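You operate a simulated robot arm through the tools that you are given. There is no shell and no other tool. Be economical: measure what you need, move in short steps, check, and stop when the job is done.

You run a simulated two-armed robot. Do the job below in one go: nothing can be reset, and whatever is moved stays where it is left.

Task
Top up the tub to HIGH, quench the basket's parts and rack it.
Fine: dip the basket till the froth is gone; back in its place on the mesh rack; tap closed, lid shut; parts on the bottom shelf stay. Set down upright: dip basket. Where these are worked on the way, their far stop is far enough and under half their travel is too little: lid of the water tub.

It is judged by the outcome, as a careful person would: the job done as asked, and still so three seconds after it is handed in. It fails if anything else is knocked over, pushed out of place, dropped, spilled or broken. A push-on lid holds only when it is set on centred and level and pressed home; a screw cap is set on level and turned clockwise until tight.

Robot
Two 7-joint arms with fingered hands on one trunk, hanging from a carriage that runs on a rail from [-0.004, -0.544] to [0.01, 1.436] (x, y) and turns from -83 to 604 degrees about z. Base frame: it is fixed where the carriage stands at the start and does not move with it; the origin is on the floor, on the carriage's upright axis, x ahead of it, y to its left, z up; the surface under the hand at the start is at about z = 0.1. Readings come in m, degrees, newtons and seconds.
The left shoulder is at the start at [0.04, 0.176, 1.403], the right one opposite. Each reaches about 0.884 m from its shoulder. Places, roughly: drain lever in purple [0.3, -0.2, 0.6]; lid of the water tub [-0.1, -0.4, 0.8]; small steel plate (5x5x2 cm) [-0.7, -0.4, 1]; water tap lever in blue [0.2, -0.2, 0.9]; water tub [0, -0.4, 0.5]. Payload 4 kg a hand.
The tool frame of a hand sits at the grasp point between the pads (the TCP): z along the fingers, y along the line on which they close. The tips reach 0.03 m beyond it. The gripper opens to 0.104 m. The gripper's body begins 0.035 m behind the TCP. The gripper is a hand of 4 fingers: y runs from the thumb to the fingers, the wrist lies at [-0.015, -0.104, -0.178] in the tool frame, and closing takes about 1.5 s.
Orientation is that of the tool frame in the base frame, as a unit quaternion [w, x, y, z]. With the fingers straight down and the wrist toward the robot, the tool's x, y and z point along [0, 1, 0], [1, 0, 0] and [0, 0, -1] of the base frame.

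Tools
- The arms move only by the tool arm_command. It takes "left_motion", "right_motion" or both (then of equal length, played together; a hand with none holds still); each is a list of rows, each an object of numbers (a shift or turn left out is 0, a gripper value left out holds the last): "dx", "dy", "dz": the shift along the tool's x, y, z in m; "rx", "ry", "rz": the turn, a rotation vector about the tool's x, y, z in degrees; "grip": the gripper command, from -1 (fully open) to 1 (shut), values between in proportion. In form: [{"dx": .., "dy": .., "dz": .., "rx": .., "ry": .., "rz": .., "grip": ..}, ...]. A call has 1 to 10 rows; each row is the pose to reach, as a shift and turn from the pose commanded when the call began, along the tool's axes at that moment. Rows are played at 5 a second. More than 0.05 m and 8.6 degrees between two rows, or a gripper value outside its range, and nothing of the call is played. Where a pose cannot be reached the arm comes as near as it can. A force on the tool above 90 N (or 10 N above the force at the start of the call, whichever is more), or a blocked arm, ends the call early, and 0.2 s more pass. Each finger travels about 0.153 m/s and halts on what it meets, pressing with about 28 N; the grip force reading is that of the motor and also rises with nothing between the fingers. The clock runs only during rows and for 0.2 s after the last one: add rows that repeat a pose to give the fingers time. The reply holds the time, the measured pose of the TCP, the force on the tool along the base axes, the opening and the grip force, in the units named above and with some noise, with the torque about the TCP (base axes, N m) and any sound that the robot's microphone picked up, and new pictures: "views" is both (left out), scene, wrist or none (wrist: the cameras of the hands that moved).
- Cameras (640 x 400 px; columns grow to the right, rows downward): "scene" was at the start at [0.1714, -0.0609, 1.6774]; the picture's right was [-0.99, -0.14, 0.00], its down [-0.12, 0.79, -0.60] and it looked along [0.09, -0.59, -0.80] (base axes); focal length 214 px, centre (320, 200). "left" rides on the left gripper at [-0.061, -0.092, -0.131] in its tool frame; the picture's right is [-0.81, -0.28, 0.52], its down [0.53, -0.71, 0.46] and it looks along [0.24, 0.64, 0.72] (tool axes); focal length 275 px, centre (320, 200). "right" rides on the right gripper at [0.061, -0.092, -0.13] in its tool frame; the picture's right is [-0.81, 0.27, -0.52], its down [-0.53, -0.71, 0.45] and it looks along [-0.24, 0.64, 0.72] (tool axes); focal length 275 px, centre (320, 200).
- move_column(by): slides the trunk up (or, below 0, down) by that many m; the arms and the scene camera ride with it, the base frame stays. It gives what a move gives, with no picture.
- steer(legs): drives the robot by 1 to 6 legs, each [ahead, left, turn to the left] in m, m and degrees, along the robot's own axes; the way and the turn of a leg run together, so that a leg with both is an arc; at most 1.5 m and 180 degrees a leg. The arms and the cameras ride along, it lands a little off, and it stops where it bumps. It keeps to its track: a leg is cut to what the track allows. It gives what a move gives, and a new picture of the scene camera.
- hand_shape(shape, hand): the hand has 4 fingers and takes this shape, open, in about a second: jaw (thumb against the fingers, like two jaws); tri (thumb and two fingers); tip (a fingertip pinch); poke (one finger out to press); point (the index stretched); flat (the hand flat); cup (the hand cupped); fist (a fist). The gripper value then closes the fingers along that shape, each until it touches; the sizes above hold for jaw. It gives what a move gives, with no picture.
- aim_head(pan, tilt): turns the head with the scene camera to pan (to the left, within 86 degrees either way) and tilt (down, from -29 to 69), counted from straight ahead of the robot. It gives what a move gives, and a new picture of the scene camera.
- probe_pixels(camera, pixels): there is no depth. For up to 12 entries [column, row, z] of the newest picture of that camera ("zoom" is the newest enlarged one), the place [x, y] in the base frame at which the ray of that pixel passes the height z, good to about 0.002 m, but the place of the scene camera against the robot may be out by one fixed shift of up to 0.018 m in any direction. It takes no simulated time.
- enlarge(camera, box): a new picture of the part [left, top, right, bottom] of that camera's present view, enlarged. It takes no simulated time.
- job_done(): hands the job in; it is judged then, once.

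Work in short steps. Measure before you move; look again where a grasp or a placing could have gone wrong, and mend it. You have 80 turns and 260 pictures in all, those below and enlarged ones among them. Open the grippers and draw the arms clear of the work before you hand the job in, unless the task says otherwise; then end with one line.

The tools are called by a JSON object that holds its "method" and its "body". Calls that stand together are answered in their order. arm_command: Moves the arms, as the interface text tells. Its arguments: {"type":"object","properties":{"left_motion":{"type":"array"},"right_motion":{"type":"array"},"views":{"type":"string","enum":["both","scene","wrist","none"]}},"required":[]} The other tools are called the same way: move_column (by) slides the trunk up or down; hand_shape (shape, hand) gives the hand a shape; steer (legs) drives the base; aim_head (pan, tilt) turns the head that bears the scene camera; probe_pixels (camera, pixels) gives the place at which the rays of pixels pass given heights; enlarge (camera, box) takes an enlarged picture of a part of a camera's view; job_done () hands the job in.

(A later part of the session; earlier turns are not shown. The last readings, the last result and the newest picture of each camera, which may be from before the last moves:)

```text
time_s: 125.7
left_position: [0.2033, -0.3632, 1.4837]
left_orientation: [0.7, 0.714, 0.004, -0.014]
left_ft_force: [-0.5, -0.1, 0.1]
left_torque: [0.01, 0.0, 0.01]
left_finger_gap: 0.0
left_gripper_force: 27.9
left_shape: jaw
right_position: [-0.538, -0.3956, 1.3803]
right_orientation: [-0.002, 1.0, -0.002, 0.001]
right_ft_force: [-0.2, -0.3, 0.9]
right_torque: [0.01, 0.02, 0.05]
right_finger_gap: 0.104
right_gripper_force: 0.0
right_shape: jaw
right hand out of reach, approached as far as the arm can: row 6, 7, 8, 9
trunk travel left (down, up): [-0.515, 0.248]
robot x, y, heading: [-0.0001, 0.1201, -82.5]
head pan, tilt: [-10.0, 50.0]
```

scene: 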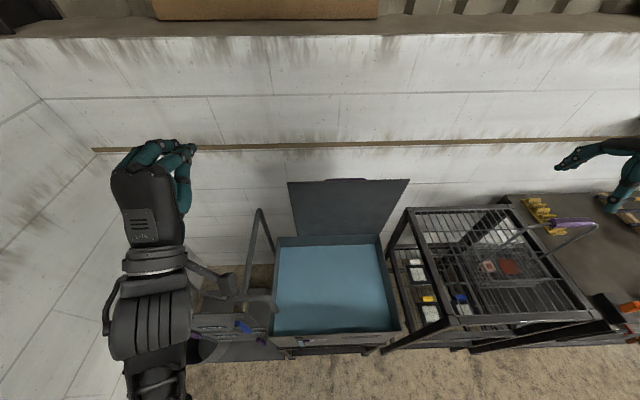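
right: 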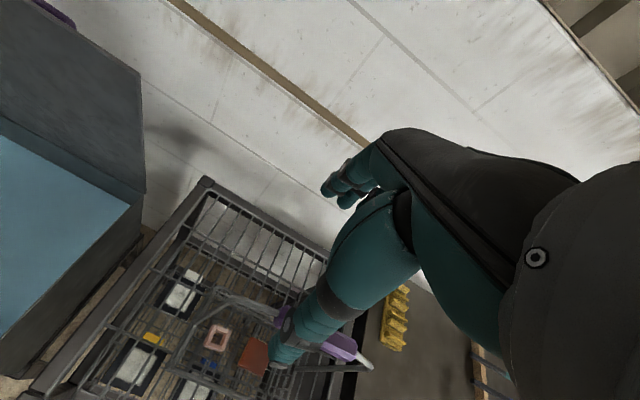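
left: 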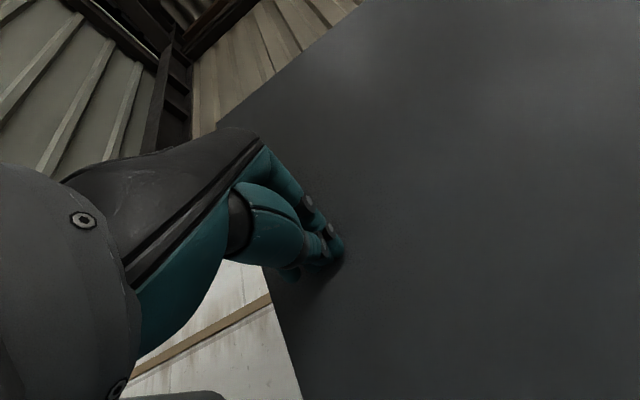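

Out of reach laterally; pull left hand back and drive 0.22 m closer.

{"method": "arm_command", "body": {"left_motion": [{"dz": -0.04}, {"dz": -0.08}, {"dz": -0.12}], "views": "none"}}

{"method": "steer", "body": {"legs": [[0.22, 0, 0]]}}

{"method": "arm_command", "body": {"right_motion": [{"dx": -0.01, "dy": -0.045}, {"dx": -0.02, "dy": -0.09}, {"dx": -0.03, "dy": -0.135}, {"dx": -0.04, "dy": -0.18}, {"dx": -0.055, "dy": -0.21}, {"dx": -0.07, "dy": -0.229}, {"dx": -0.072, "dy": -0.229, "dz": 0.02}, {"dx": -0.072, "dy": -0.229, "dz": 0.04}], "views": "both"}}

```text
time_s: 126.5
left_position: [0.1841, -0.3298, 1.4753]
left_orientation: [0.7, 0.714, 0.006, -0.014]
left_ft_force: [0.1, 0.0, -0.5]
left_torque: [0.02, -0.01, 0.03]
left_finger_gap: 0.0001
left_gripper_force: 27.8
left_shape: jaw
left hand out of reach, approached as far as the arm can: row 1, 2, 3
right_position: [-0.5396, -0.3952, 1.3809]
right_orientation: [-0.004, 1.0, -0.005, -0.001]
right_ft_force: [-0.1, 0.5, 0.4]
right_torque: [-0.01, 0.0, -0.02]
right_finger_gap: 0.1038
right_gripper_force: 0.1
right_shape: jaw
trunk travel left (down, up): [-0.515, 0.248]
robot x, y, heading: [0.0019, 0.1206, -82.6]
head pan, tilt: [-10.0, 50.0]
```

```text
time_s: 128.2
left_position: [0.1819, -0.5507, 1.4757]
left_orientation: [0.7, 0.714, 0.005, -0.014]
left_ft_force: [-0.6, -0.4, 0.0]
left_torque: [-0.04, -0.01, 0.0]
left_finger_gap: 0.0001
left_gripper_force: 27.7
left_shape: jaw
right_position: [-0.5412, -0.6131, 1.3812]
right_orientation: [-0.003, 1.0, -0.003, -0.001]
right_ft_force: [-0.7, 1.0, 0.0]
right_torque: [0.0, -0.01, -0.04]
right_finger_gap: 0.1038
right_gripper_force: 0.0
right_shape: jaw
trunk travel left (down, up): [-0.515, 0.248]
robot x, y, heading: [-0.0022, -0.099, -82.6]
head pan, tilt: [-10.0, 50.0]
```

scene: 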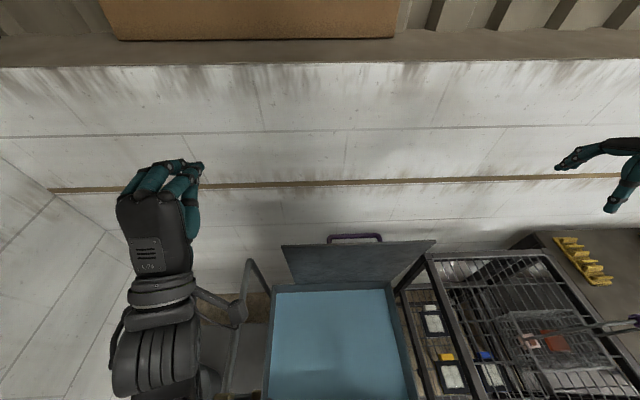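

```text
time_s: 130.0
left_position: [0.1831, -0.5497, 1.4758]
left_orientation: [0.7, 0.714, 0.004, -0.015]
left_ft_force: [0.8, 0.2, 0.9]
left_torque: [0.01, 0.01, 0.02]
left_finger_gap: 0.0001
left_gripper_force: 27.8
left_shape: jaw
right_position: [-0.5232, -0.4255, 1.4085]
right_orientation: [-0.004, 1.0, -0.004, -0.001]
right_ft_force: [-0.9, 0.7, 0.3]
right_torque: [0.0, 0.01, -0.01]
right_finger_gap: 0.1039
right_gripper_force: 0.0
right_shape: jaw
right hand out of reach, approached as far as the arm can: row 1, 2, 3, 4, 5, 6, 7, 8
trunk travel left (down, up): [-0.515, 0.248]
robot x, y, heading: [-0.0007, -0.0967, -82.7]
head pan, tilt: [-10.0, 50.0]
```

scene: 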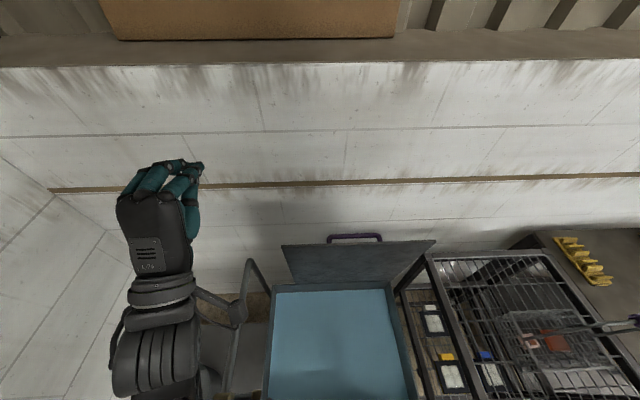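
right: 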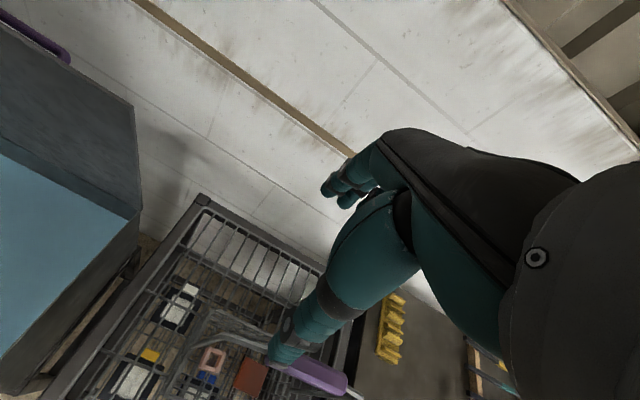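

The right arm's lateral limit blocks at heading -83; headings of 240–277° (same directions, other side of the turn range) let me face the basket. Back off to y≈0.6, raise, and turn the long way round.

{"method": "move_column", "body": {"by": 0.15}}

{"method": "steer", "body": {"legs": [[-0.7, 0, 0], [0, 0, 110], [0, 0, 110], [0, 0, 105]]}}

```text
time_s: 131.8
left_position: [0.1841, -0.5493, 1.6259]
left_orientation: [0.7, 0.714, 0.005, -0.014]
left_ft_force: [0.2, 0.7, -0.4]
left_torque: [0.02, 0.01, 0.02]
left_finger_gap: 0.0
left_gripper_force: 27.7
left_shape: jaw
right_position: [-0.5231, -0.4243, 1.5577]
right_orientation: [-0.003, 1.0, -0.004, 0.0]
right_ft_force: [0.3, 0.7, 0.4]
right_torque: [-0.02, -0.01, 0.0]
right_finger_gap: 0.104
right_gripper_force: 0.1
right_shape: jaw
trunk travel left (down, up): [-0.665, 0.098]
robot x, y, heading: [-0.0048, -0.0999, -82.6]
head pan, tilt: [-10.0, 50.0]
```

```text
time_s: 149.4
left_position: [-0.0876, 0.1135, 1.6258]
left_orientation: [0.667, 0.686, -0.198, -0.212]
left_ft_force: [0.1, -0.2, 0.2]
left_torque: [-0.03, 0.03, -0.01]
left_finger_gap: 0.0
left_gripper_force: 27.4
left_shape: jaw
right_position: [-0.6127, 0.6021, 1.5579]
right_orientation: [-0.002, 0.958, -0.288, 0.001]
right_ft_force: [0.1, -0.4, -0.8]
right_torque: [0.02, 0.01, 0.0]
right_finger_gap: 0.1038
right_gripper_force: 0.0
right_shape: jaw
trunk travel left (down, up): [-0.665, 0.098]
robot x, y, heading: [0.0038, 0.5971, -115.7]
head pan, tilt: [-10.0, 50.0]
cut short: leg 4
```

scene: 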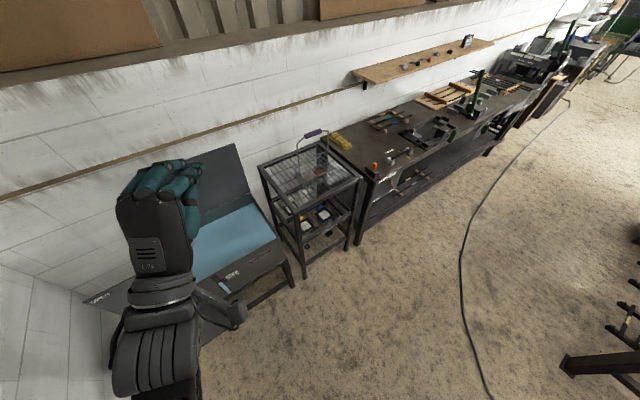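

Heading is now -116°. Lower the trunk back and drive to y≈0 along the rail.

{"method": "steer", "body": {"legs": [[0.538, 0.259, 0]]}}

{"method": "move_column", "body": {"by": -0.13}}

{"method": "arm_command", "body": {"right_motion": [{"rz": -4.2, "dy": 0.02}, {"rz": -8.4, "dy": 0.05}, {"rz": -12.6, "dx": -0.02, "dy": 0.08}, {"rz": -16.8, "dx": -0.05, "dy": 0.11}, {"rz": -21, "dx": -0.08, "dy": 0.14}, {"rz": -25.2, "dx": -0.11, "dy": 0.17}, {"rz": -29.4, "dx": -0.13, "dy": 0.2}, {"rz": -33.5, "dx": -0.14, "dy": 0.22}], "views": "both"}}

```text
time_s: 152.8
left_position: [-0.0912, -0.4898, 1.6253]
left_orientation: [0.667, 0.686, -0.199, -0.213]
left_ft_force: [-0.6, -0.3, -0.2]
left_torque: [0.0, 0.02, 0.01]
left_finger_gap: 0.0
left_gripper_force: 28.0
left_shape: jaw
right_position: [-0.6167, -0.0001, 1.5577]
right_orientation: [-0.003, 0.958, -0.288, 0.001]
right_ft_force: [0.3, 0.4, 0.0]
right_torque: [-0.01, -0.01, 0.01]
right_finger_gap: 0.1035
right_gripper_force: 0.1
right_shape: jaw
trunk travel left (down, up): [-0.665, 0.098]
robot x, y, heading: [-0.0033, -0.011, -115.5]
head pan, tilt: [-10.0, 50.0]
```

scene: 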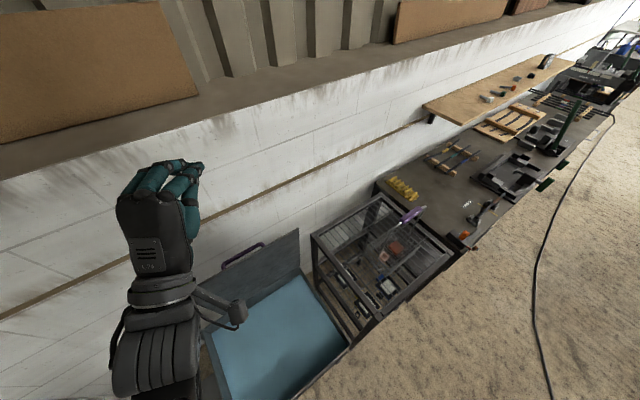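

```text
time_s: 154.4
left_position: [-0.0904, -0.4891, 1.5001]
left_orientation: [0.668, 0.685, -0.199, -0.213]
left_ft_force: [-0.5, -0.9, -0.7]
left_torque: [-0.01, 0.0, 0.0]
left_finger_gap: 0.0
left_gripper_force: 27.7
left_shape: jaw
right_position: [-0.616, 0.0005, 1.4288]
right_orientation: [-0.002, 0.958, -0.287, 0.001]
right_ft_force: [0.1, -0.4, -0.1]
right_torque: [-0.04, 0.0, -0.03]
right_finger_gap: 0.1033
right_gripper_force: 0.1
right_shape: jaw
trunk travel left (down, up): [-0.535, 0.228]
robot x, y, heading: [-0.0016, -0.0132, -115.9]
head pan, tilt: [-10.0, 50.0]
```

```text
time_s: 156.2
left_position: [-0.0901, -0.4872, 1.4941]
left_orientation: [0.666, 0.687, -0.199, -0.211]
left_ft_force: [0.3, -0.6, 0.7]
left_torque: [0.01, 0.03, 0.03]
left_finger_gap: 0.0
left_gripper_force: 28.3
left_shape: jaw
right_position: [-0.5171, -0.1617, 1.4506]
right_orientation: [-0.004, 1.0, -0.013, 0.002]
right_ft_force: [-0.1, 0.7, 0.8]
right_torque: [0.02, 0.02, 0.03]
right_finger_gap: 0.1038
right_gripper_force: 0.1
right_shape: jaw
right hand out of reach, approached as far as the arm can: row 1, 2, 3, 4, 5, 6, 7, 8
trunk travel left (down, up): [-0.535, 0.228]
robot x, y, heading: [0.0026, -0.0099, -115.6]
head pan, tilt: [-10.0, 50.0]
```

scene: 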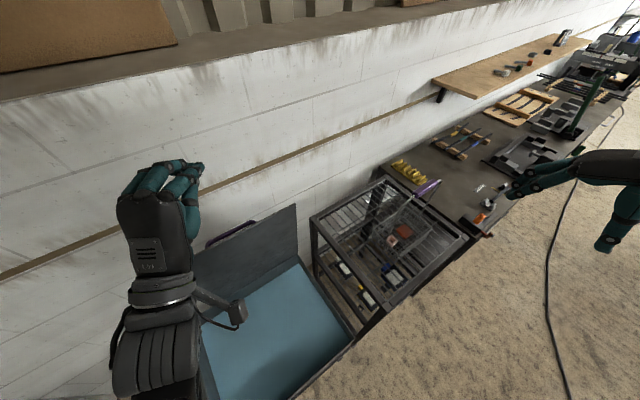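
right: 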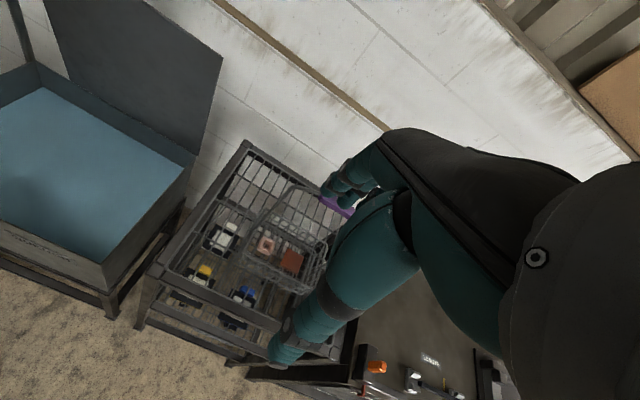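

Closer; proceed to above the grip.

{"method": "arm_command", "body": {"right_motion": [{"dx": -0.01, "dy": 0.04}, {"dx": -0.025, "dy": 0.085, "dz": 0.01}, {"dx": -0.045, "dy": 0.125, "dz": 0.03}, {"dx": -0.065, "dy": 0.165, "dz": 0.05}, {"dx": -0.08, "dy": 0.2, "dz": 0.07, "rz": -1}, {"dx": -0.087, "dy": 0.226, "dz": 0.09, "rz": -1.5}, {"dx": -0.087, "dy": 0.226, "dz": 0.09, "rz": -1.5}], "views": "both"}}

```text
time_s: 158.0
left_position: [-0.0895, -0.4872, 1.4905]
left_orientation: [0.665, 0.688, -0.199, -0.213]
left_ft_force: [0.4, 0.5, -0.3]
left_torque: [0.0, 0.03, 0.02]
left_finger_gap: 0.0002
left_gripper_force: 28.0
left_shape: jaw
right_position: [-0.5435, -0.3689, 1.4802]
right_orientation: [0.057, 0.996, -0.012, -0.072]
right_ft_force: [-0.3, -1.0, -0.4]
right_torque: [0.0, 0.02, -0.01]
right_finger_gap: 0.104
right_gripper_force: 0.0
right_shape: jaw
right hand out of reach, approached as far as the arm can: row 1, 2, 3, 4, 5, 6, 7
trunk travel left (down, up): [-0.535, 0.228]
robot x, y, heading: [-0.0007, -0.0112, -115.6]
head pan, tilt: [-10.0, 50.0]
stopped in row 7 (right hand): the arm was blocked; the commanded pose is now the measured one
```

scene: 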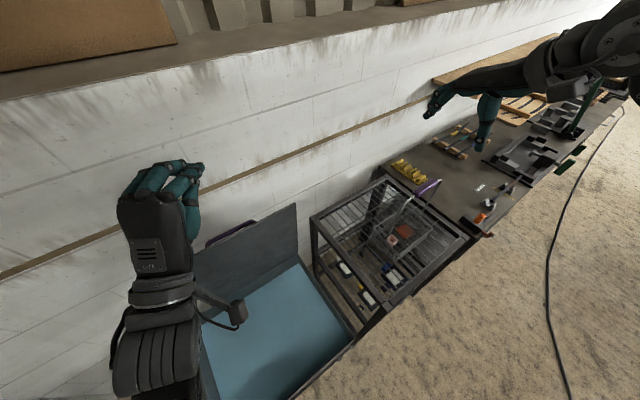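
right: 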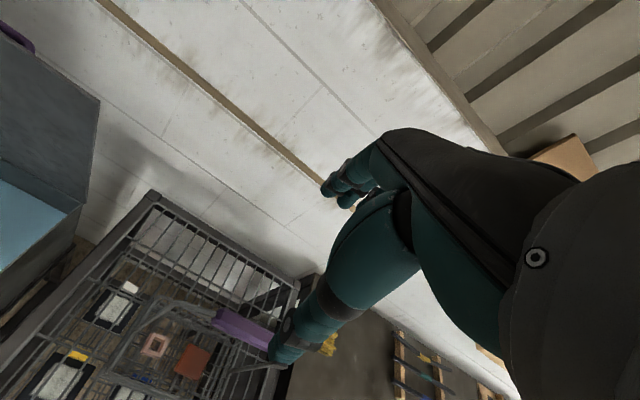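

The hand is too high relative to the shoulder (wrist limit). Raise the trunk 0.2 and reach down instead.

{"method": "move_column", "body": {"by": 0.2}}

{"method": "arm_command", "body": {"right_motion": [{"dz": 0.04}, {"dz": 0.08}, {"dz": 0.12}, {"dz": 0.16}, {"dz": 0.2}, {"dz": 0.24}, {"dx": -0.02, "dz": 0.26}], "views": "none"}}

```text
time_s: 160.2
left_position: [-0.0907, -0.4916, 1.6945]
left_orientation: [0.666, 0.687, -0.197, -0.212]
left_ft_force: [-0.4, 0.0, 0.6]
left_torque: [0.02, 0.0, 0.0]
left_finger_gap: 0.0
left_gripper_force: 28.0
left_shape: jaw
right_position: [-0.5448, -0.3721, 1.6834]
right_orientation: [0.058, 0.996, -0.013, -0.073]
right_ft_force: [0.7, 0.0, -0.6]
right_torque: [0.03, -0.03, 0.0]
right_finger_gap: 0.104
right_gripper_force: 0.1
right_shape: jaw
trunk travel left (down, up): [-0.735, 0.028]
robot x, y, heading: [0.0008, -0.0087, -115.6]
head pan, tilt: [-10.0, 50.0]
```

```text
time_s: 161.9
left_position: [-0.091, -0.4905, 1.6948]
left_orientation: [0.667, 0.687, -0.198, -0.211]
left_ft_force: [-0.1, 0.0, -0.3]
left_torque: [0.02, -0.01, -0.03]
left_finger_gap: 0.0
left_gripper_force: 28.5
left_shape: jaw
right_position: [-0.5886, -0.4185, 1.451]
right_orientation: [0.087, 0.994, -0.008, -0.061]
right_ft_force: [0.4, -0.5, -0.5]
right_torque: [0.01, 0.01, -0.01]
right_finger_gap: 0.1041
right_gripper_force: 0.0
right_shape: jaw
trunk travel left (down, up): [-0.735, 0.028]
robot x, y, heading: [-0.0033, -0.0112, -115.7]
head pan, tilt: [-10.0, 50.0]
stopped in row 7 (right hand): the arm was blocked; the commanded pose is now the measured one
```

Working. Continue down to z≈1.34 and straighten.

{"method": "arm_command", "body": {"right_motion": [{"dx": -0.002, "dy": -0.01, "dz": 0.03}, {"dx": -0.004, "dy": -0.025, "dz": 0.06}, {"dx": -0.006, "dy": -0.04, "dz": 0.09}, {"dx": -0.008, "dy": -0.052, "dz": 0.105, "rx": 2.5, "ry": 1.8}, {"dx": -0.008, "dy": -0.052, "dz": 0.105, "rx": 5, "ry": 3.5}, {"dx": -0.008, "dy": -0.052, "dz": 0.105, "rx": 7.5, "ry": 5.3, "rz": -0.5}, {"dx": -0.008, "dy": -0.052, "dz": 0.105, "rx": 10, "ry": 7, "rz": -0.9}], "views": "both"}}

```text
time_s: 163.6
left_position: [-0.0909, -0.4907, 1.6943]
left_orientation: [0.666, 0.687, -0.197, -0.212]
left_ft_force: [0.5, -0.8, 0.1]
left_torque: [0.01, 0.0, 0.0]
left_finger_gap: 0.0003
left_gripper_force: 28.4
left_shape: jaw
right_position: [-0.5934, -0.366, 1.3518]
right_orientation: [0.053, 0.998, -0.007, -0.039]
right_ft_force: [0.4, -0.8, 0.2]
right_torque: [-0.03, 0.01, -0.02]
right_finger_gap: 0.1038
right_gripper_force: 0.0
right_shape: jaw
right hand out of reach, approached as far as the arm can: row 4, 5, 6, 7
trunk travel left (down, up): [-0.735, 0.028]
robot x, y, heading: [0.0011, -0.0114, -115.5]
head pan, tilt: [-10.0, 50.0]
```

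scene: 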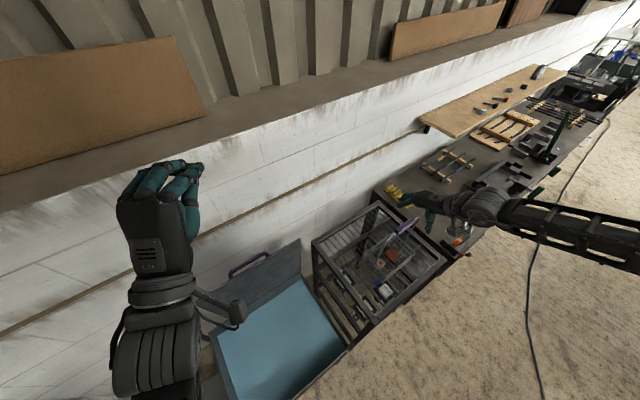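
right: 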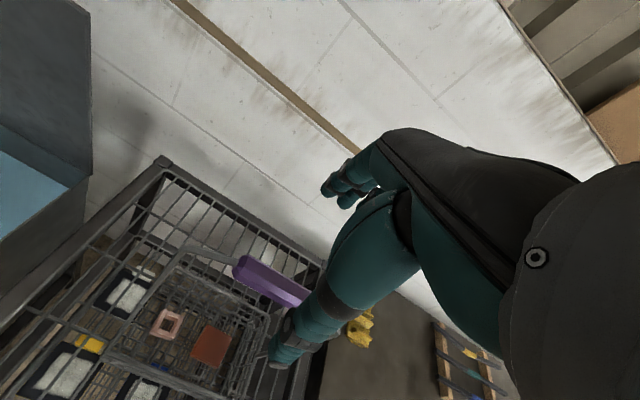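

Measure the grip bar from this near view.

{"method": "probe_pixels", "body": {"camera": "right", "pixels": [[240, 265, 1.23], [240, 265, 1.25], [305, 297, 1.23], [305, 297, 1.25]]}}

{"method": "enlarge", "body": {"camera": "right", "box": [160, 220, 400, 370]}}

```text
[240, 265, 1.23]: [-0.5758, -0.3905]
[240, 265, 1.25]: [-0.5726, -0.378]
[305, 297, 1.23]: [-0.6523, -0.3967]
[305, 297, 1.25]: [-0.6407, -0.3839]
```

```text
2.67 times, centred on (280, 295) of right
```

zoom: 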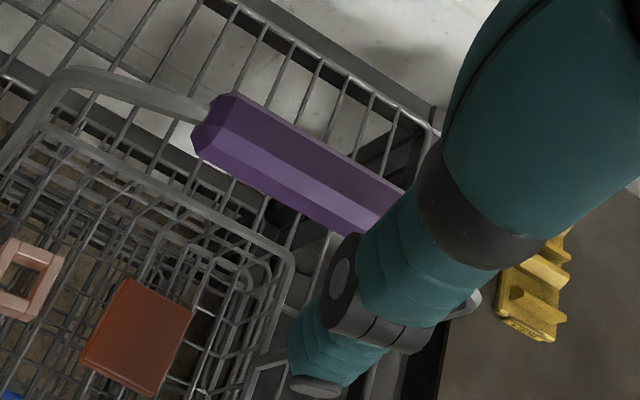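

Descend around the bar to TCP (-0.613,-0.388,1.245) without closing.

{"method": "arm_command", "body": {"right_motion": [{"dx": -0.0114, "dy": 0.0075, "dz": 0.01}, {"dx": -0.0114, "dy": 0.0108, "dz": 0.045}, {"dx": -0.0114, "dy": 0.0108, "dz": 0.08}, {"dx": -0.0114, "dy": 0.0108, "dz": 0.107}, {"dx": -0.0114, "dy": 0.0108, "dz": 0.107}], "views": "both"}}

{"method": "enlarge", "body": {"camera": "scene", "box": [340, 180, 480, 320]}}

```text
time_s: 164.8
left_position: [-0.0911, -0.4911, 1.6945]
left_orientation: [0.668, 0.686, -0.198, -0.21]
left_ft_force: [-0.1, 0.0, 0.1]
left_torque: [-0.02, 0.0, -0.01]
left_finger_gap: 0.0
left_gripper_force: 28.2
left_shape: jaw
right_position: [-0.6136, -0.3865, 1.2487]
right_orientation: [0.054, 0.998, -0.011, -0.042]
right_ft_force: [-0.1, 1.7, 0.2]
right_torque: [0.01, -0.01, -0.01]
right_finger_gap: 0.104
right_gripper_force: 0.0
right_shape: jaw
right hand out of reach, approached as far as the arm can: row 1, 2, 3, 4
trunk travel left (down, up): [-0.735, 0.028]
robot x, y, heading: [0.0011, -0.0127, -115.3]
head pan, tilt: [-10.0, 50.0]
```

scene: 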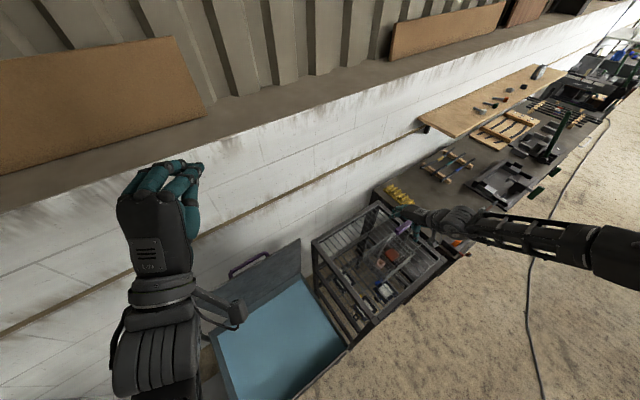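
right: 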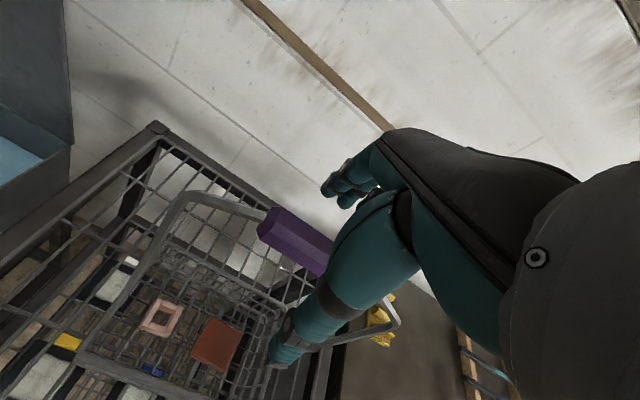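

```text
2.86 times, centred on (410, 250) of scene
```

zoom: 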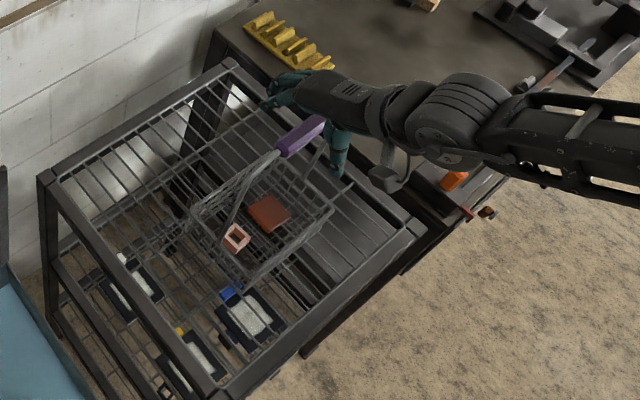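

Bar lies between fingers. Close.

{"method": "arm_command", "body": {"right_motion": [{"grip": -0.3}, {"grip": 0.3}, {"grip": 1}, {"grip": 1}, {"grip": 1}, {"grip": 1}, {"grip": 1}], "views": "both"}}

{"method": "enlarge", "body": {"camera": "scene", "box": [340, 180, 480, 320]}}

```text
time_s: 166.3
left_position: [-0.0911, -0.49, 1.6952]
left_orientation: [0.666, 0.687, -0.199, -0.213]
left_ft_force: [0.3, 0.4, -0.2]
left_torque: [0.0, 0.04, 0.01]
left_finger_gap: 0.0
left_gripper_force: 28.4
left_shape: jaw
right_position: [-0.6143, -0.3871, 1.2477]
right_orientation: [0.056, 0.998, -0.01, -0.042]
right_ft_force: [0.3, -1.9, 1.5]
right_torque: [0.03, -0.03, 0.11]
right_finger_gap: 0.0169
right_gripper_force: 28.1
right_shape: jaw
trunk travel left (down, up): [-0.735, 0.028]
robot x, y, heading: [-0.003, -0.0094, -115.6]
head pan, tilt: [-10.0, 50.0]
```

scene: 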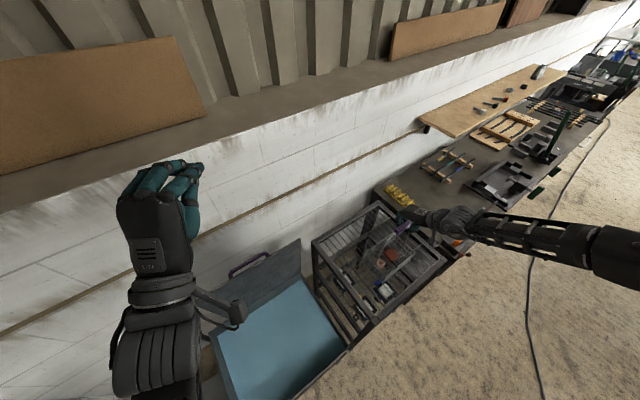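
right: 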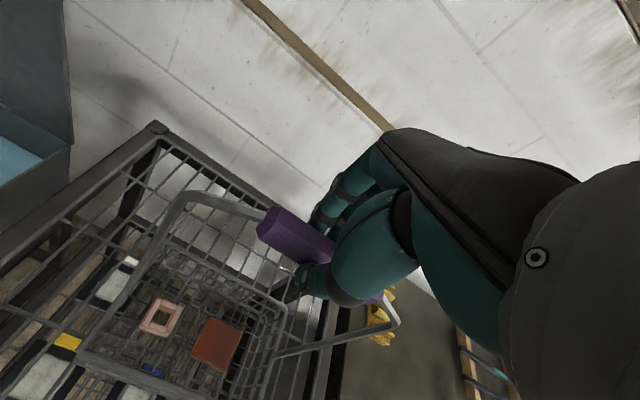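

```text
2.86 times, centred on (410, 250) of scene
```

zoom: 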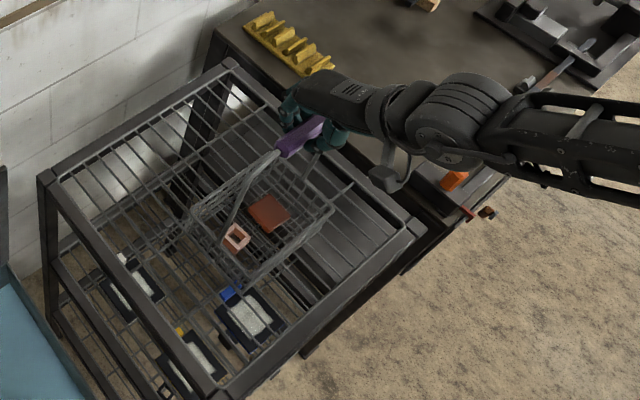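

Grasped (gap 0.017); place recorded: TCP (-0.614,-0.387,1.248). Lift straight up 0.13 m.

{"method": "arm_command", "body": {"right_motion": [{"dx": -0.0015, "dy": 0.0021, "dz": -0.02}, {"dx": -0.003, "dy": 0.0042, "dz": -0.04}, {"dx": -0.0046, "dy": 0.0064, "dz": -0.06}, {"dx": -0.0062, "dy": 0.0085, "dz": -0.08}, {"dx": -0.0077, "dy": 0.0106, "dz": -0.1}, {"dx": -0.01, "dy": 0.0138, "dz": -0.13}, {"dx": -0.01, "dy": 0.0138, "dz": -0.13}], "views": "both"}}

{"method": "enlarge", "body": {"camera": "scene", "box": [340, 160, 500, 320]}}

```text
time_s: 167.9
left_position: [-0.0923, -0.4912, 1.6958]
left_orientation: [0.666, 0.687, -0.198, -0.213]
left_ft_force: [-0.1, -0.4, 0.8]
left_torque: [0.01, 0.01, 0.01]
left_finger_gap: 0.0
left_gripper_force: 27.9
left_shape: jaw
right_position: [-0.5933, -0.3841, 1.3663]
right_orientation: [0.051, 0.998, -0.009, -0.04]
right_ft_force: [-0.7, 3.9, -10.0]
right_torque: [0.45, -0.13, -0.07]
right_finger_gap: 0.0174
right_gripper_force: 27.4
right_shape: jaw
right hand out of reach, approached as far as the arm can: row 2, 3, 4, 5, 6, 7
trunk travel left (down, up): [-0.735, 0.028]
robot x, y, heading: [-0.0001, -0.0127, -115.5]
head pan, tilt: [-10.0, 50.0]
```

scene: 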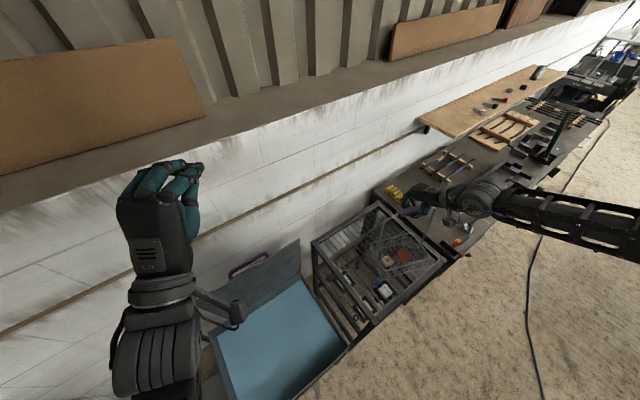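
right: 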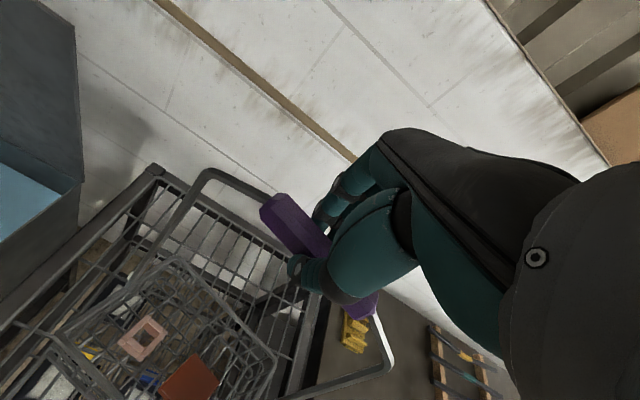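

```text
2.50 times, centred on (420, 240) of scene
```

zoom: 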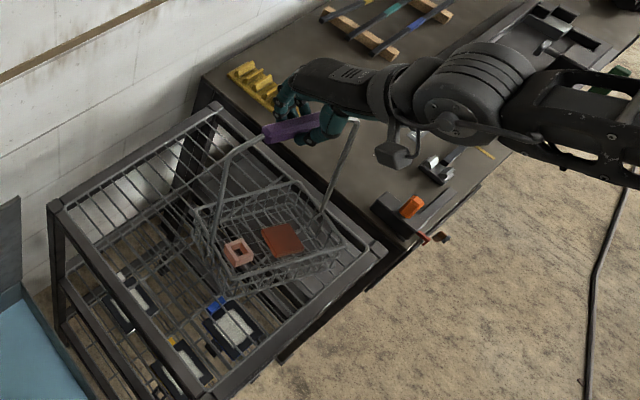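

Basket hangs level (≈1 kg). Drive back 0.3 m along the rail, then turn left 33° to heading -83.

{"method": "steer", "body": {"legs": [[-0.27, -0.13, 0], [0, 0, 30]]}}

```text
time_s: 171.5
left_position: [-0.0881, -0.1926, 1.6945]
left_orientation: [0.666, 0.687, -0.198, -0.212]
left_ft_force: [-0.1, 0.7, 0.5]
left_torque: [-0.03, -0.01, 0.02]
left_finger_gap: 0.0002
left_gripper_force: 28.3
left_shape: jaw
right_position: [-0.59, -0.088, 1.3684]
right_orientation: [0.055, 0.998, -0.009, -0.039]
right_ft_force: [0.8, -1.1, -8.3]
right_torque: [0.09, -0.1, -0.02]
right_finger_gap: 0.0161
right_gripper_force: 27.8
right_shape: jaw
trunk travel left (down, up): [-0.735, 0.028]
robot x, y, heading: [0.002, 0.2892, -115.5]
head pan, tilt: [-10.0, 50.0]
cut short: leg 2
```

scene: 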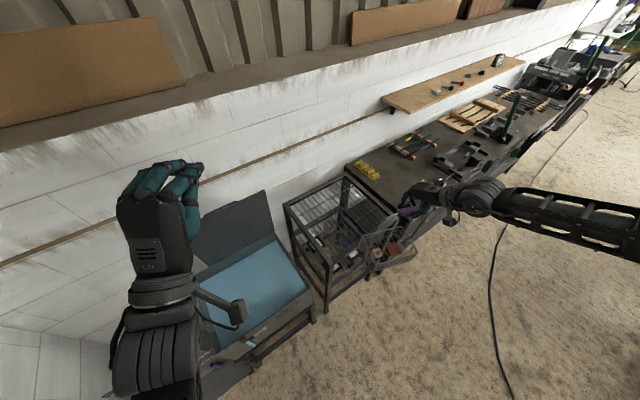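

The turn range ends here, so I'll dip from this heading. Swing the left hand aside (+x) and carry the basket along +x in front of the rack/tub.

{"method": "arm_command", "body": {"left_motion": [{"dx": 0.04, "dz": -0.01}, {"dx": 0.08, "dz": -0.02}, {"dx": 0.12, "dz": -0.03}, {"dx": 0.16, "dz": -0.045}, {"dx": 0.2, "dz": -0.06}, {"dx": 0.24, "dz": -0.07}, {"dx": 0.25, "dz": -0.08}, {"dx": 0.25, "dz": -0.08}], "right_motion": [{"dx": 0.02, "dz": 0.001}, {"dx": 0.05, "dz": 0.002}, {"dx": 0.09, "dz": 0.003}, {"dx": 0.13, "dz": 0.004}, {"dx": 0.17, "dz": 0.005}, {"dx": 0.21, "dz": 0.006}, {"dx": 0.24, "dz": 0.007}, {"dx": 0.26, "dz": 0.008}], "views": "scene"}}

```text
time_s: 173.3
left_position: [0.1633, -0.2659, 1.6888]
left_orientation: [0.667, 0.687, -0.197, -0.21]
left_ft_force: [-0.3, 0.2, -0.1]
left_torque: [-0.02, 0.0, -0.02]
left_finger_gap: 0.0
left_gripper_force: 28.1
left_shape: jaw
left hand out of reach, approached as far as the arm can: row 1, 2, 3, 4, 5
right_position: [-0.3314, -0.0942, 1.3411]
right_orientation: [0.053, 0.998, -0.01, -0.039]
right_ft_force: [0.1, -0.4, -9.1]
right_torque: [0.02, -0.07, -0.01]
right_finger_gap: 0.0163
right_gripper_force: 27.8
right_shape: jaw
trunk travel left (down, up): [-0.735, 0.028]
robot x, y, heading: [0.0023, 0.2875, -115.6]
head pan, tilt: [-10.0, 50.0]
```

scene: 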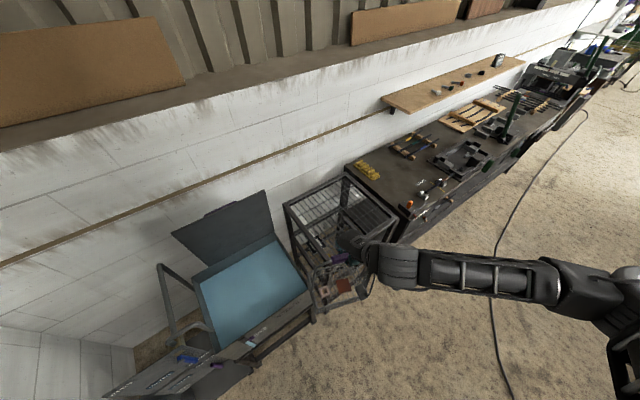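

Carry on to x≈-0.1.

{"method": "arm_command", "body": {"right_motion": [{"dx": 0.03}, {"dx": 0.07}, {"dx": 0.11}, {"dx": 0.15}, {"dx": 0.19}, {"dx": 0.22}, {"dx": 0.232}, {"dx": 0.232}], "views": "both"}}

```text
time_s: 175.1
left_position: [0.1636, -0.2651, 1.6881]
left_orientation: [0.666, 0.688, -0.197, -0.212]
left_ft_force: [-0.4, -0.8, -0.6]
left_torque: [0.02, -0.02, 0.01]
left_finger_gap: 0.0
left_gripper_force: 27.7
left_shape: jaw
right_position: [-0.1013, -0.1003, 1.3224]
right_orientation: [0.054, 0.998, -0.009, -0.04]
right_ft_force: [-0.6, 0.3, -9.4]
right_torque: [0.11, 0.1, -0.01]
right_finger_gap: 0.0161
right_gripper_force: 27.6
right_shape: jaw
trunk travel left (down, up): [-0.735, 0.028]
robot x, y, heading: [-0.0019, 0.2875, -115.3]
head pan, tilt: [-10.0, 50.0]
```

scene: 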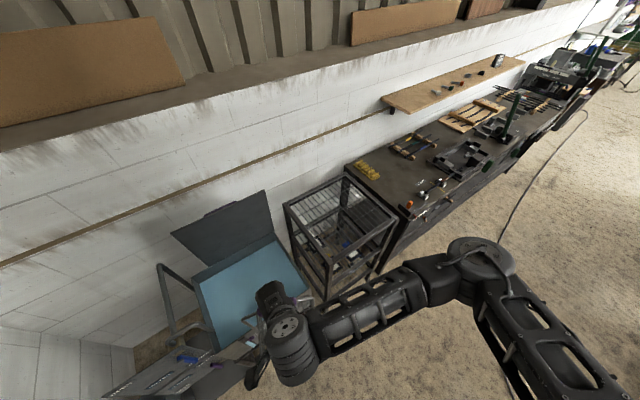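
right: 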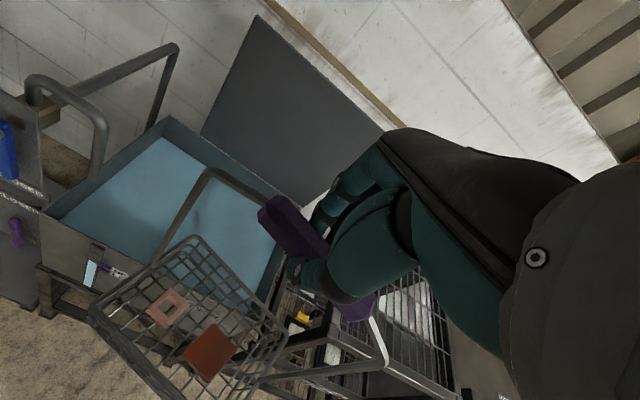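

Drive forward 0.32 m over the tub.

{"method": "steer", "body": {"legs": [[0.288, 0.139, 0]]}}

{"method": "arm_command", "body": {"right_motion": [{"dz": 0.03}, {"dz": 0.06}, {"dz": 0.09}, {"dz": 0.12}, {"dz": 0.15}], "views": "both"}}

```text
time_s: 177.2
left_position: [0.1607, -0.5868, 1.6882]
left_orientation: [0.666, 0.687, -0.198, -0.212]
left_ft_force: [-0.4, 0.0, -0.1]
left_torque: [0.03, 0.0, -0.02]
left_finger_gap: 0.0001
left_gripper_force: 28.8
left_shape: jaw
right_position: [-0.1027, -0.4214, 1.3207]
right_orientation: [0.054, 0.998, -0.009, -0.04]
right_ft_force: [0.2, 0.5, -8.3]
right_torque: [0.13, -0.14, 0.0]
right_finger_gap: 0.0164
right_gripper_force: 27.8
right_shape: jaw
trunk travel left (down, up): [-0.735, 0.028]
robot x, y, heading: [0.0004, -0.0369, -115.7]
head pan, tilt: [-10.0, 50.0]
```

scene: 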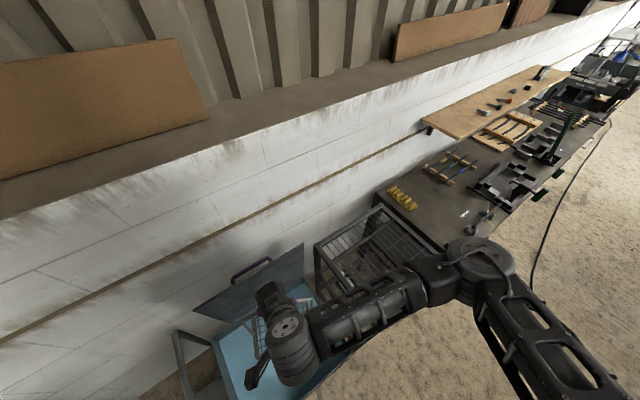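

```text
time_s: 178.4
left_position: [0.1616, -0.5879, 1.6885]
left_orientation: [0.666, 0.687, -0.198, -0.212]
left_ft_force: [-0.1, 0.0, 0.2]
left_torque: [-0.01, -0.01, 0.02]
left_finger_gap: 0.0001
left_gripper_force: 28.4
left_shape: jaw
right_position: [-0.1149, -0.4373, 1.1716]
right_orientation: [0.053, 0.998, -0.009, -0.039]
right_ft_force: [-0.5, 0.2, -8.8]
right_torque: [0.04, 0.05, -0.02]
right_finger_gap: 0.0163
right_gripper_force: 28.2
right_shape: jaw
trunk travel left (down, up): [-0.735, 0.028]
robot x, y, heading: [0.0027, -0.0345, -115.8]
head pan, tilt: [-10.0, 50.0]
```

scene: 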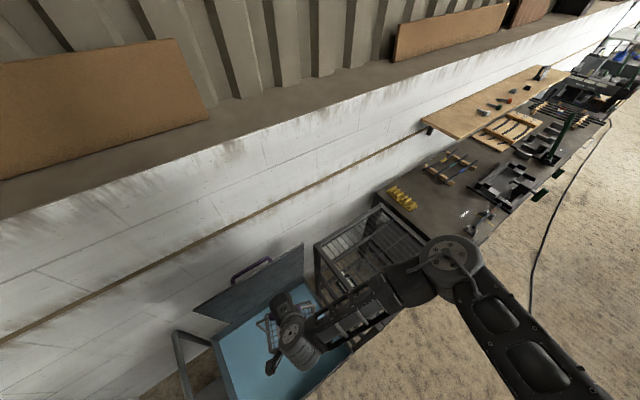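
right: 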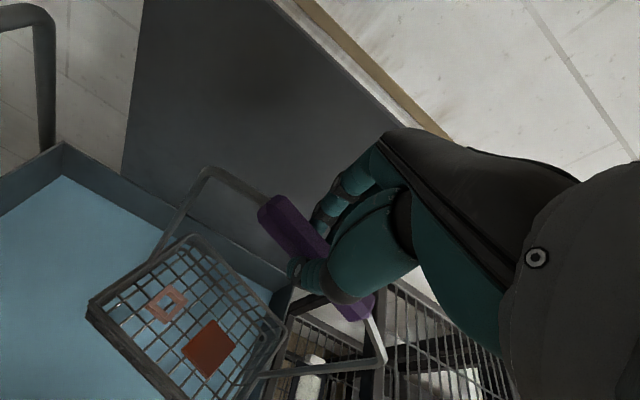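

Lower 0.15 m further with correction to keep it centred; watch the force.

{"method": "arm_command", "body": {"right_motion": [{"dx": 0.01, "dy": -0.008, "dz": 0.03}, {"dx": 0.02, "dy": -0.016, "dz": 0.06}, {"dx": 0.03, "dy": -0.024, "dz": 0.09}, {"dx": 0.035, "dy": -0.03, "dz": 0.12}, {"dx": 0.04, "dy": -0.035, "dz": 0.15}], "views": "both"}}

{"method": "enlarge", "body": {"camera": "scene", "box": [180, 220, 460, 400]}}

```text
time_s: 179.6
left_position: [0.1618, -0.5874, 1.6887]
left_orientation: [0.666, 0.687, -0.197, -0.212]
left_ft_force: [-0.4, -1.1, 0.4]
left_torque: [-0.01, -0.01, 0.01]
left_finger_gap: 0.0003
left_gripper_force: 28.6
left_shape: jaw
right_position: [-0.0795, -0.4253, 1.0235]
right_orientation: [0.049, 0.998, -0.011, -0.043]
right_ft_force: [0.0, 0.4, -8.3]
right_torque: [0.11, -0.06, -0.03]
right_finger_gap: 0.0162
right_gripper_force: 28.2
right_shape: jaw
right hand out of reach, approached as far as the arm can: row 5
trunk travel left (down, up): [-0.735, 0.028]
robot x, y, heading: [0.0008, -0.0386, -115.5]
head pan, tilt: [-10.0, 50.0]
```

scene: 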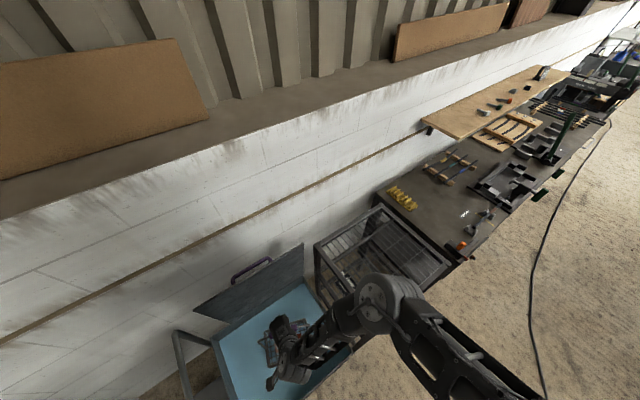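
right: 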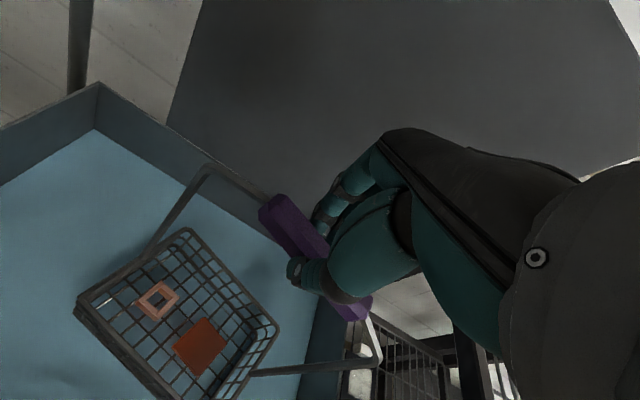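

```text
2.22 times, centred on (320, 310) of scene
```

zoom: 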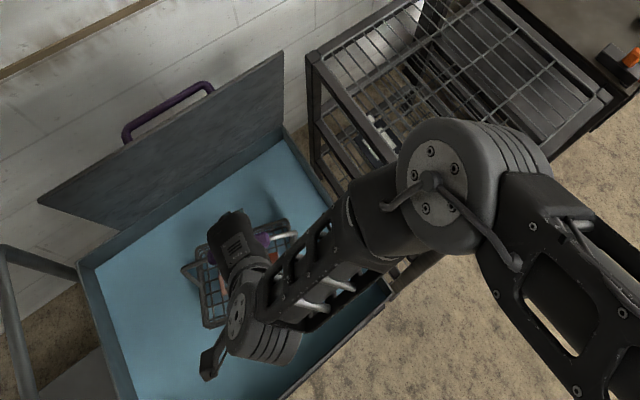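

Lower the column 0.13 m to submerge the basket.

{"method": "move_column", "body": {"by": -0.13}}

{"method": "arm_command", "body": {"right_motion": [{}, {}], "views": "both"}}

{"method": "enlarge", "body": {"camera": "right", "box": [40, 140, 360, 400]}}

```text
time_s: 181.2
left_position: [0.1604, -0.588, 1.5573]
left_orientation: [0.666, 0.687, -0.198, -0.212]
left_ft_force: [0.2, 0.0, -0.4]
left_torque: [-0.01, 0.0, -0.01]
left_finger_gap: 0.0
left_gripper_force: 27.8
left_shape: jaw
right_position: [-0.0807, -0.425, 0.893]
right_orientation: [0.05, 0.998, -0.01, -0.041]
right_ft_force: [0.2, 0.7, -8.1]
right_torque: [0.01, -0.02, -0.03]
right_finger_gap: 0.0161
right_gripper_force: 28.5
right_shape: jaw
trunk travel left (down, up): [-0.605, 0.158]
robot x, y, heading: [0.0036, -0.0357, -115.6]
head pan, tilt: [-10.0, 50.0]
```

```text
time_s: 181.8
left_position: [0.1617, -0.5869, 1.5581]
left_orientation: [0.666, 0.687, -0.198, -0.212]
left_ft_force: [0.5, -0.3, -0.3]
left_torque: [-0.02, 0.01, 0.03]
left_finger_gap: 0.0
left_gripper_force: 28.5
left_shape: jaw
right_position: [-0.0805, -0.4243, 0.8929]
right_orientation: [0.049, 0.998, -0.011, -0.043]
right_ft_force: [-0.8, 0.2, -9.2]
right_torque: [0.08, 0.04, 0.0]
right_finger_gap: 0.0161
right_gripper_force: 28.3
right_shape: jaw
trunk travel left (down, up): [-0.605, 0.158]
robot x, y, heading: [0.0007, -0.0369, -115.5]
head pan, tilt: [-10.0, 50.0]
```

scene: 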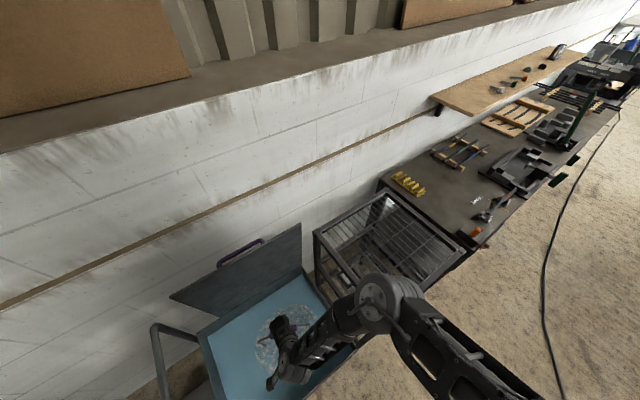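
right: 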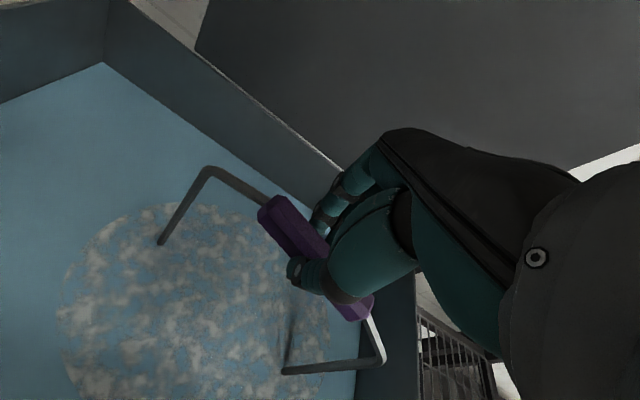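

```text
1.54 times, centred on (200, 270) of right
```

zoom: 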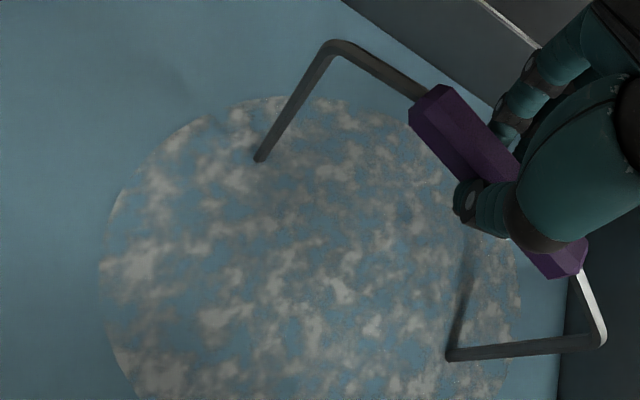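

Submerged with froth on the surface. Wait several seconds and watch the froth.

{"method": "arm_command", "body": {"right_motion": [{}, {}, {}, {}, {}, {}, {}, {}, {}, {}], "views": "none"}}

{"method": "arm_command", "body": {"right_motion": [{}, {}, {}, {}, {}, {}, {}, {}, {}, {}], "views": "none"}}

{"method": "arm_command", "body": {"right_motion": [{}, {}, {}, {}, {}, {}, {}, {}, {}, {}], "views": "none"}}

{"method": "enlarge", "body": {"camera": "right", "box": [40, 140, 360, 400]}}

```text
time_s: 184.0
left_position: [0.1613, -0.5875, 1.5573]
left_orientation: [0.666, 0.688, -0.197, -0.212]
left_ft_force: [0.0, 0.4, -0.1]
left_torque: [0.01, 0.0, 0.0]
left_finger_gap: 0.0
left_gripper_force: 28.0
left_shape: jaw
right_position: [-0.0806, -0.4258, 0.8941]
right_orientation: [0.05, 0.998, -0.011, -0.041]
right_ft_force: [-0.6, 0.4, -8.7]
right_torque: [0.08, -0.01, -0.04]
right_finger_gap: 0.0162
right_gripper_force: 28.2
right_shape: jaw
trunk travel left (down, up): [-0.605, 0.158]
robot x, y, heading: [0.0016, -0.0317, -115.8]
head pan, tilt: [-10.0, 50.0]
```

```text
time_s: 186.2
left_position: [0.1611, -0.5869, 1.5573]
left_orientation: [0.666, 0.687, -0.198, -0.212]
left_ft_force: [-0.1, 0.3, -0.5]
left_torque: [-0.02, 0.03, 0.02]
left_finger_gap: 0.0
left_gripper_force: 28.0
left_shape: jaw
right_position: [-0.0803, -0.4257, 0.8937]
right_orientation: [0.05, 0.998, -0.01, -0.042]
right_ft_force: [0.1, 0.1, -9.2]
right_torque: [0.06, -0.03, 0.0]
right_finger_gap: 0.0163
right_gripper_force: 27.5
right_shape: jaw
trunk travel left (down, up): [-0.605, 0.158]
robot x, y, heading: [-0.0, -0.0345, -115.6]
head pan, tilt: [-10.0, 50.0]
```

```text
time_s: 188.4
left_position: [0.1617, -0.5871, 1.5578]
left_orientation: [0.665, 0.688, -0.197, -0.212]
left_ft_force: [0.1, 0.0, -1.2]
left_torque: [-0.02, -0.02, 0.03]
left_finger_gap: 0.0
left_gripper_force: 27.1
left_shape: jaw
right_position: [-0.0807, -0.4252, 0.894]
right_orientation: [0.049, 0.998, -0.011, -0.042]
right_ft_force: [0.5, -0.7, -8.7]
right_torque: [0.07, -0.02, -0.01]
right_finger_gap: 0.0165
right_gripper_force: 27.6
right_shape: jaw
trunk travel left (down, up): [-0.605, 0.158]
robot x, y, heading: [-0.0016, -0.035, -116.0]
head pan, tilt: [-10.0, 50.0]
```

```text
1.54 times, centred on (200, 270) of right
```

zoom: 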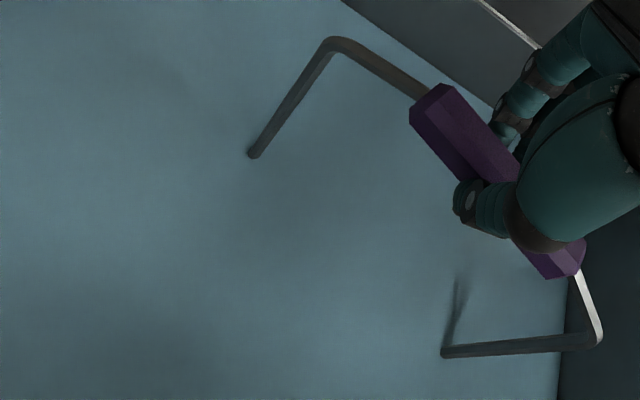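

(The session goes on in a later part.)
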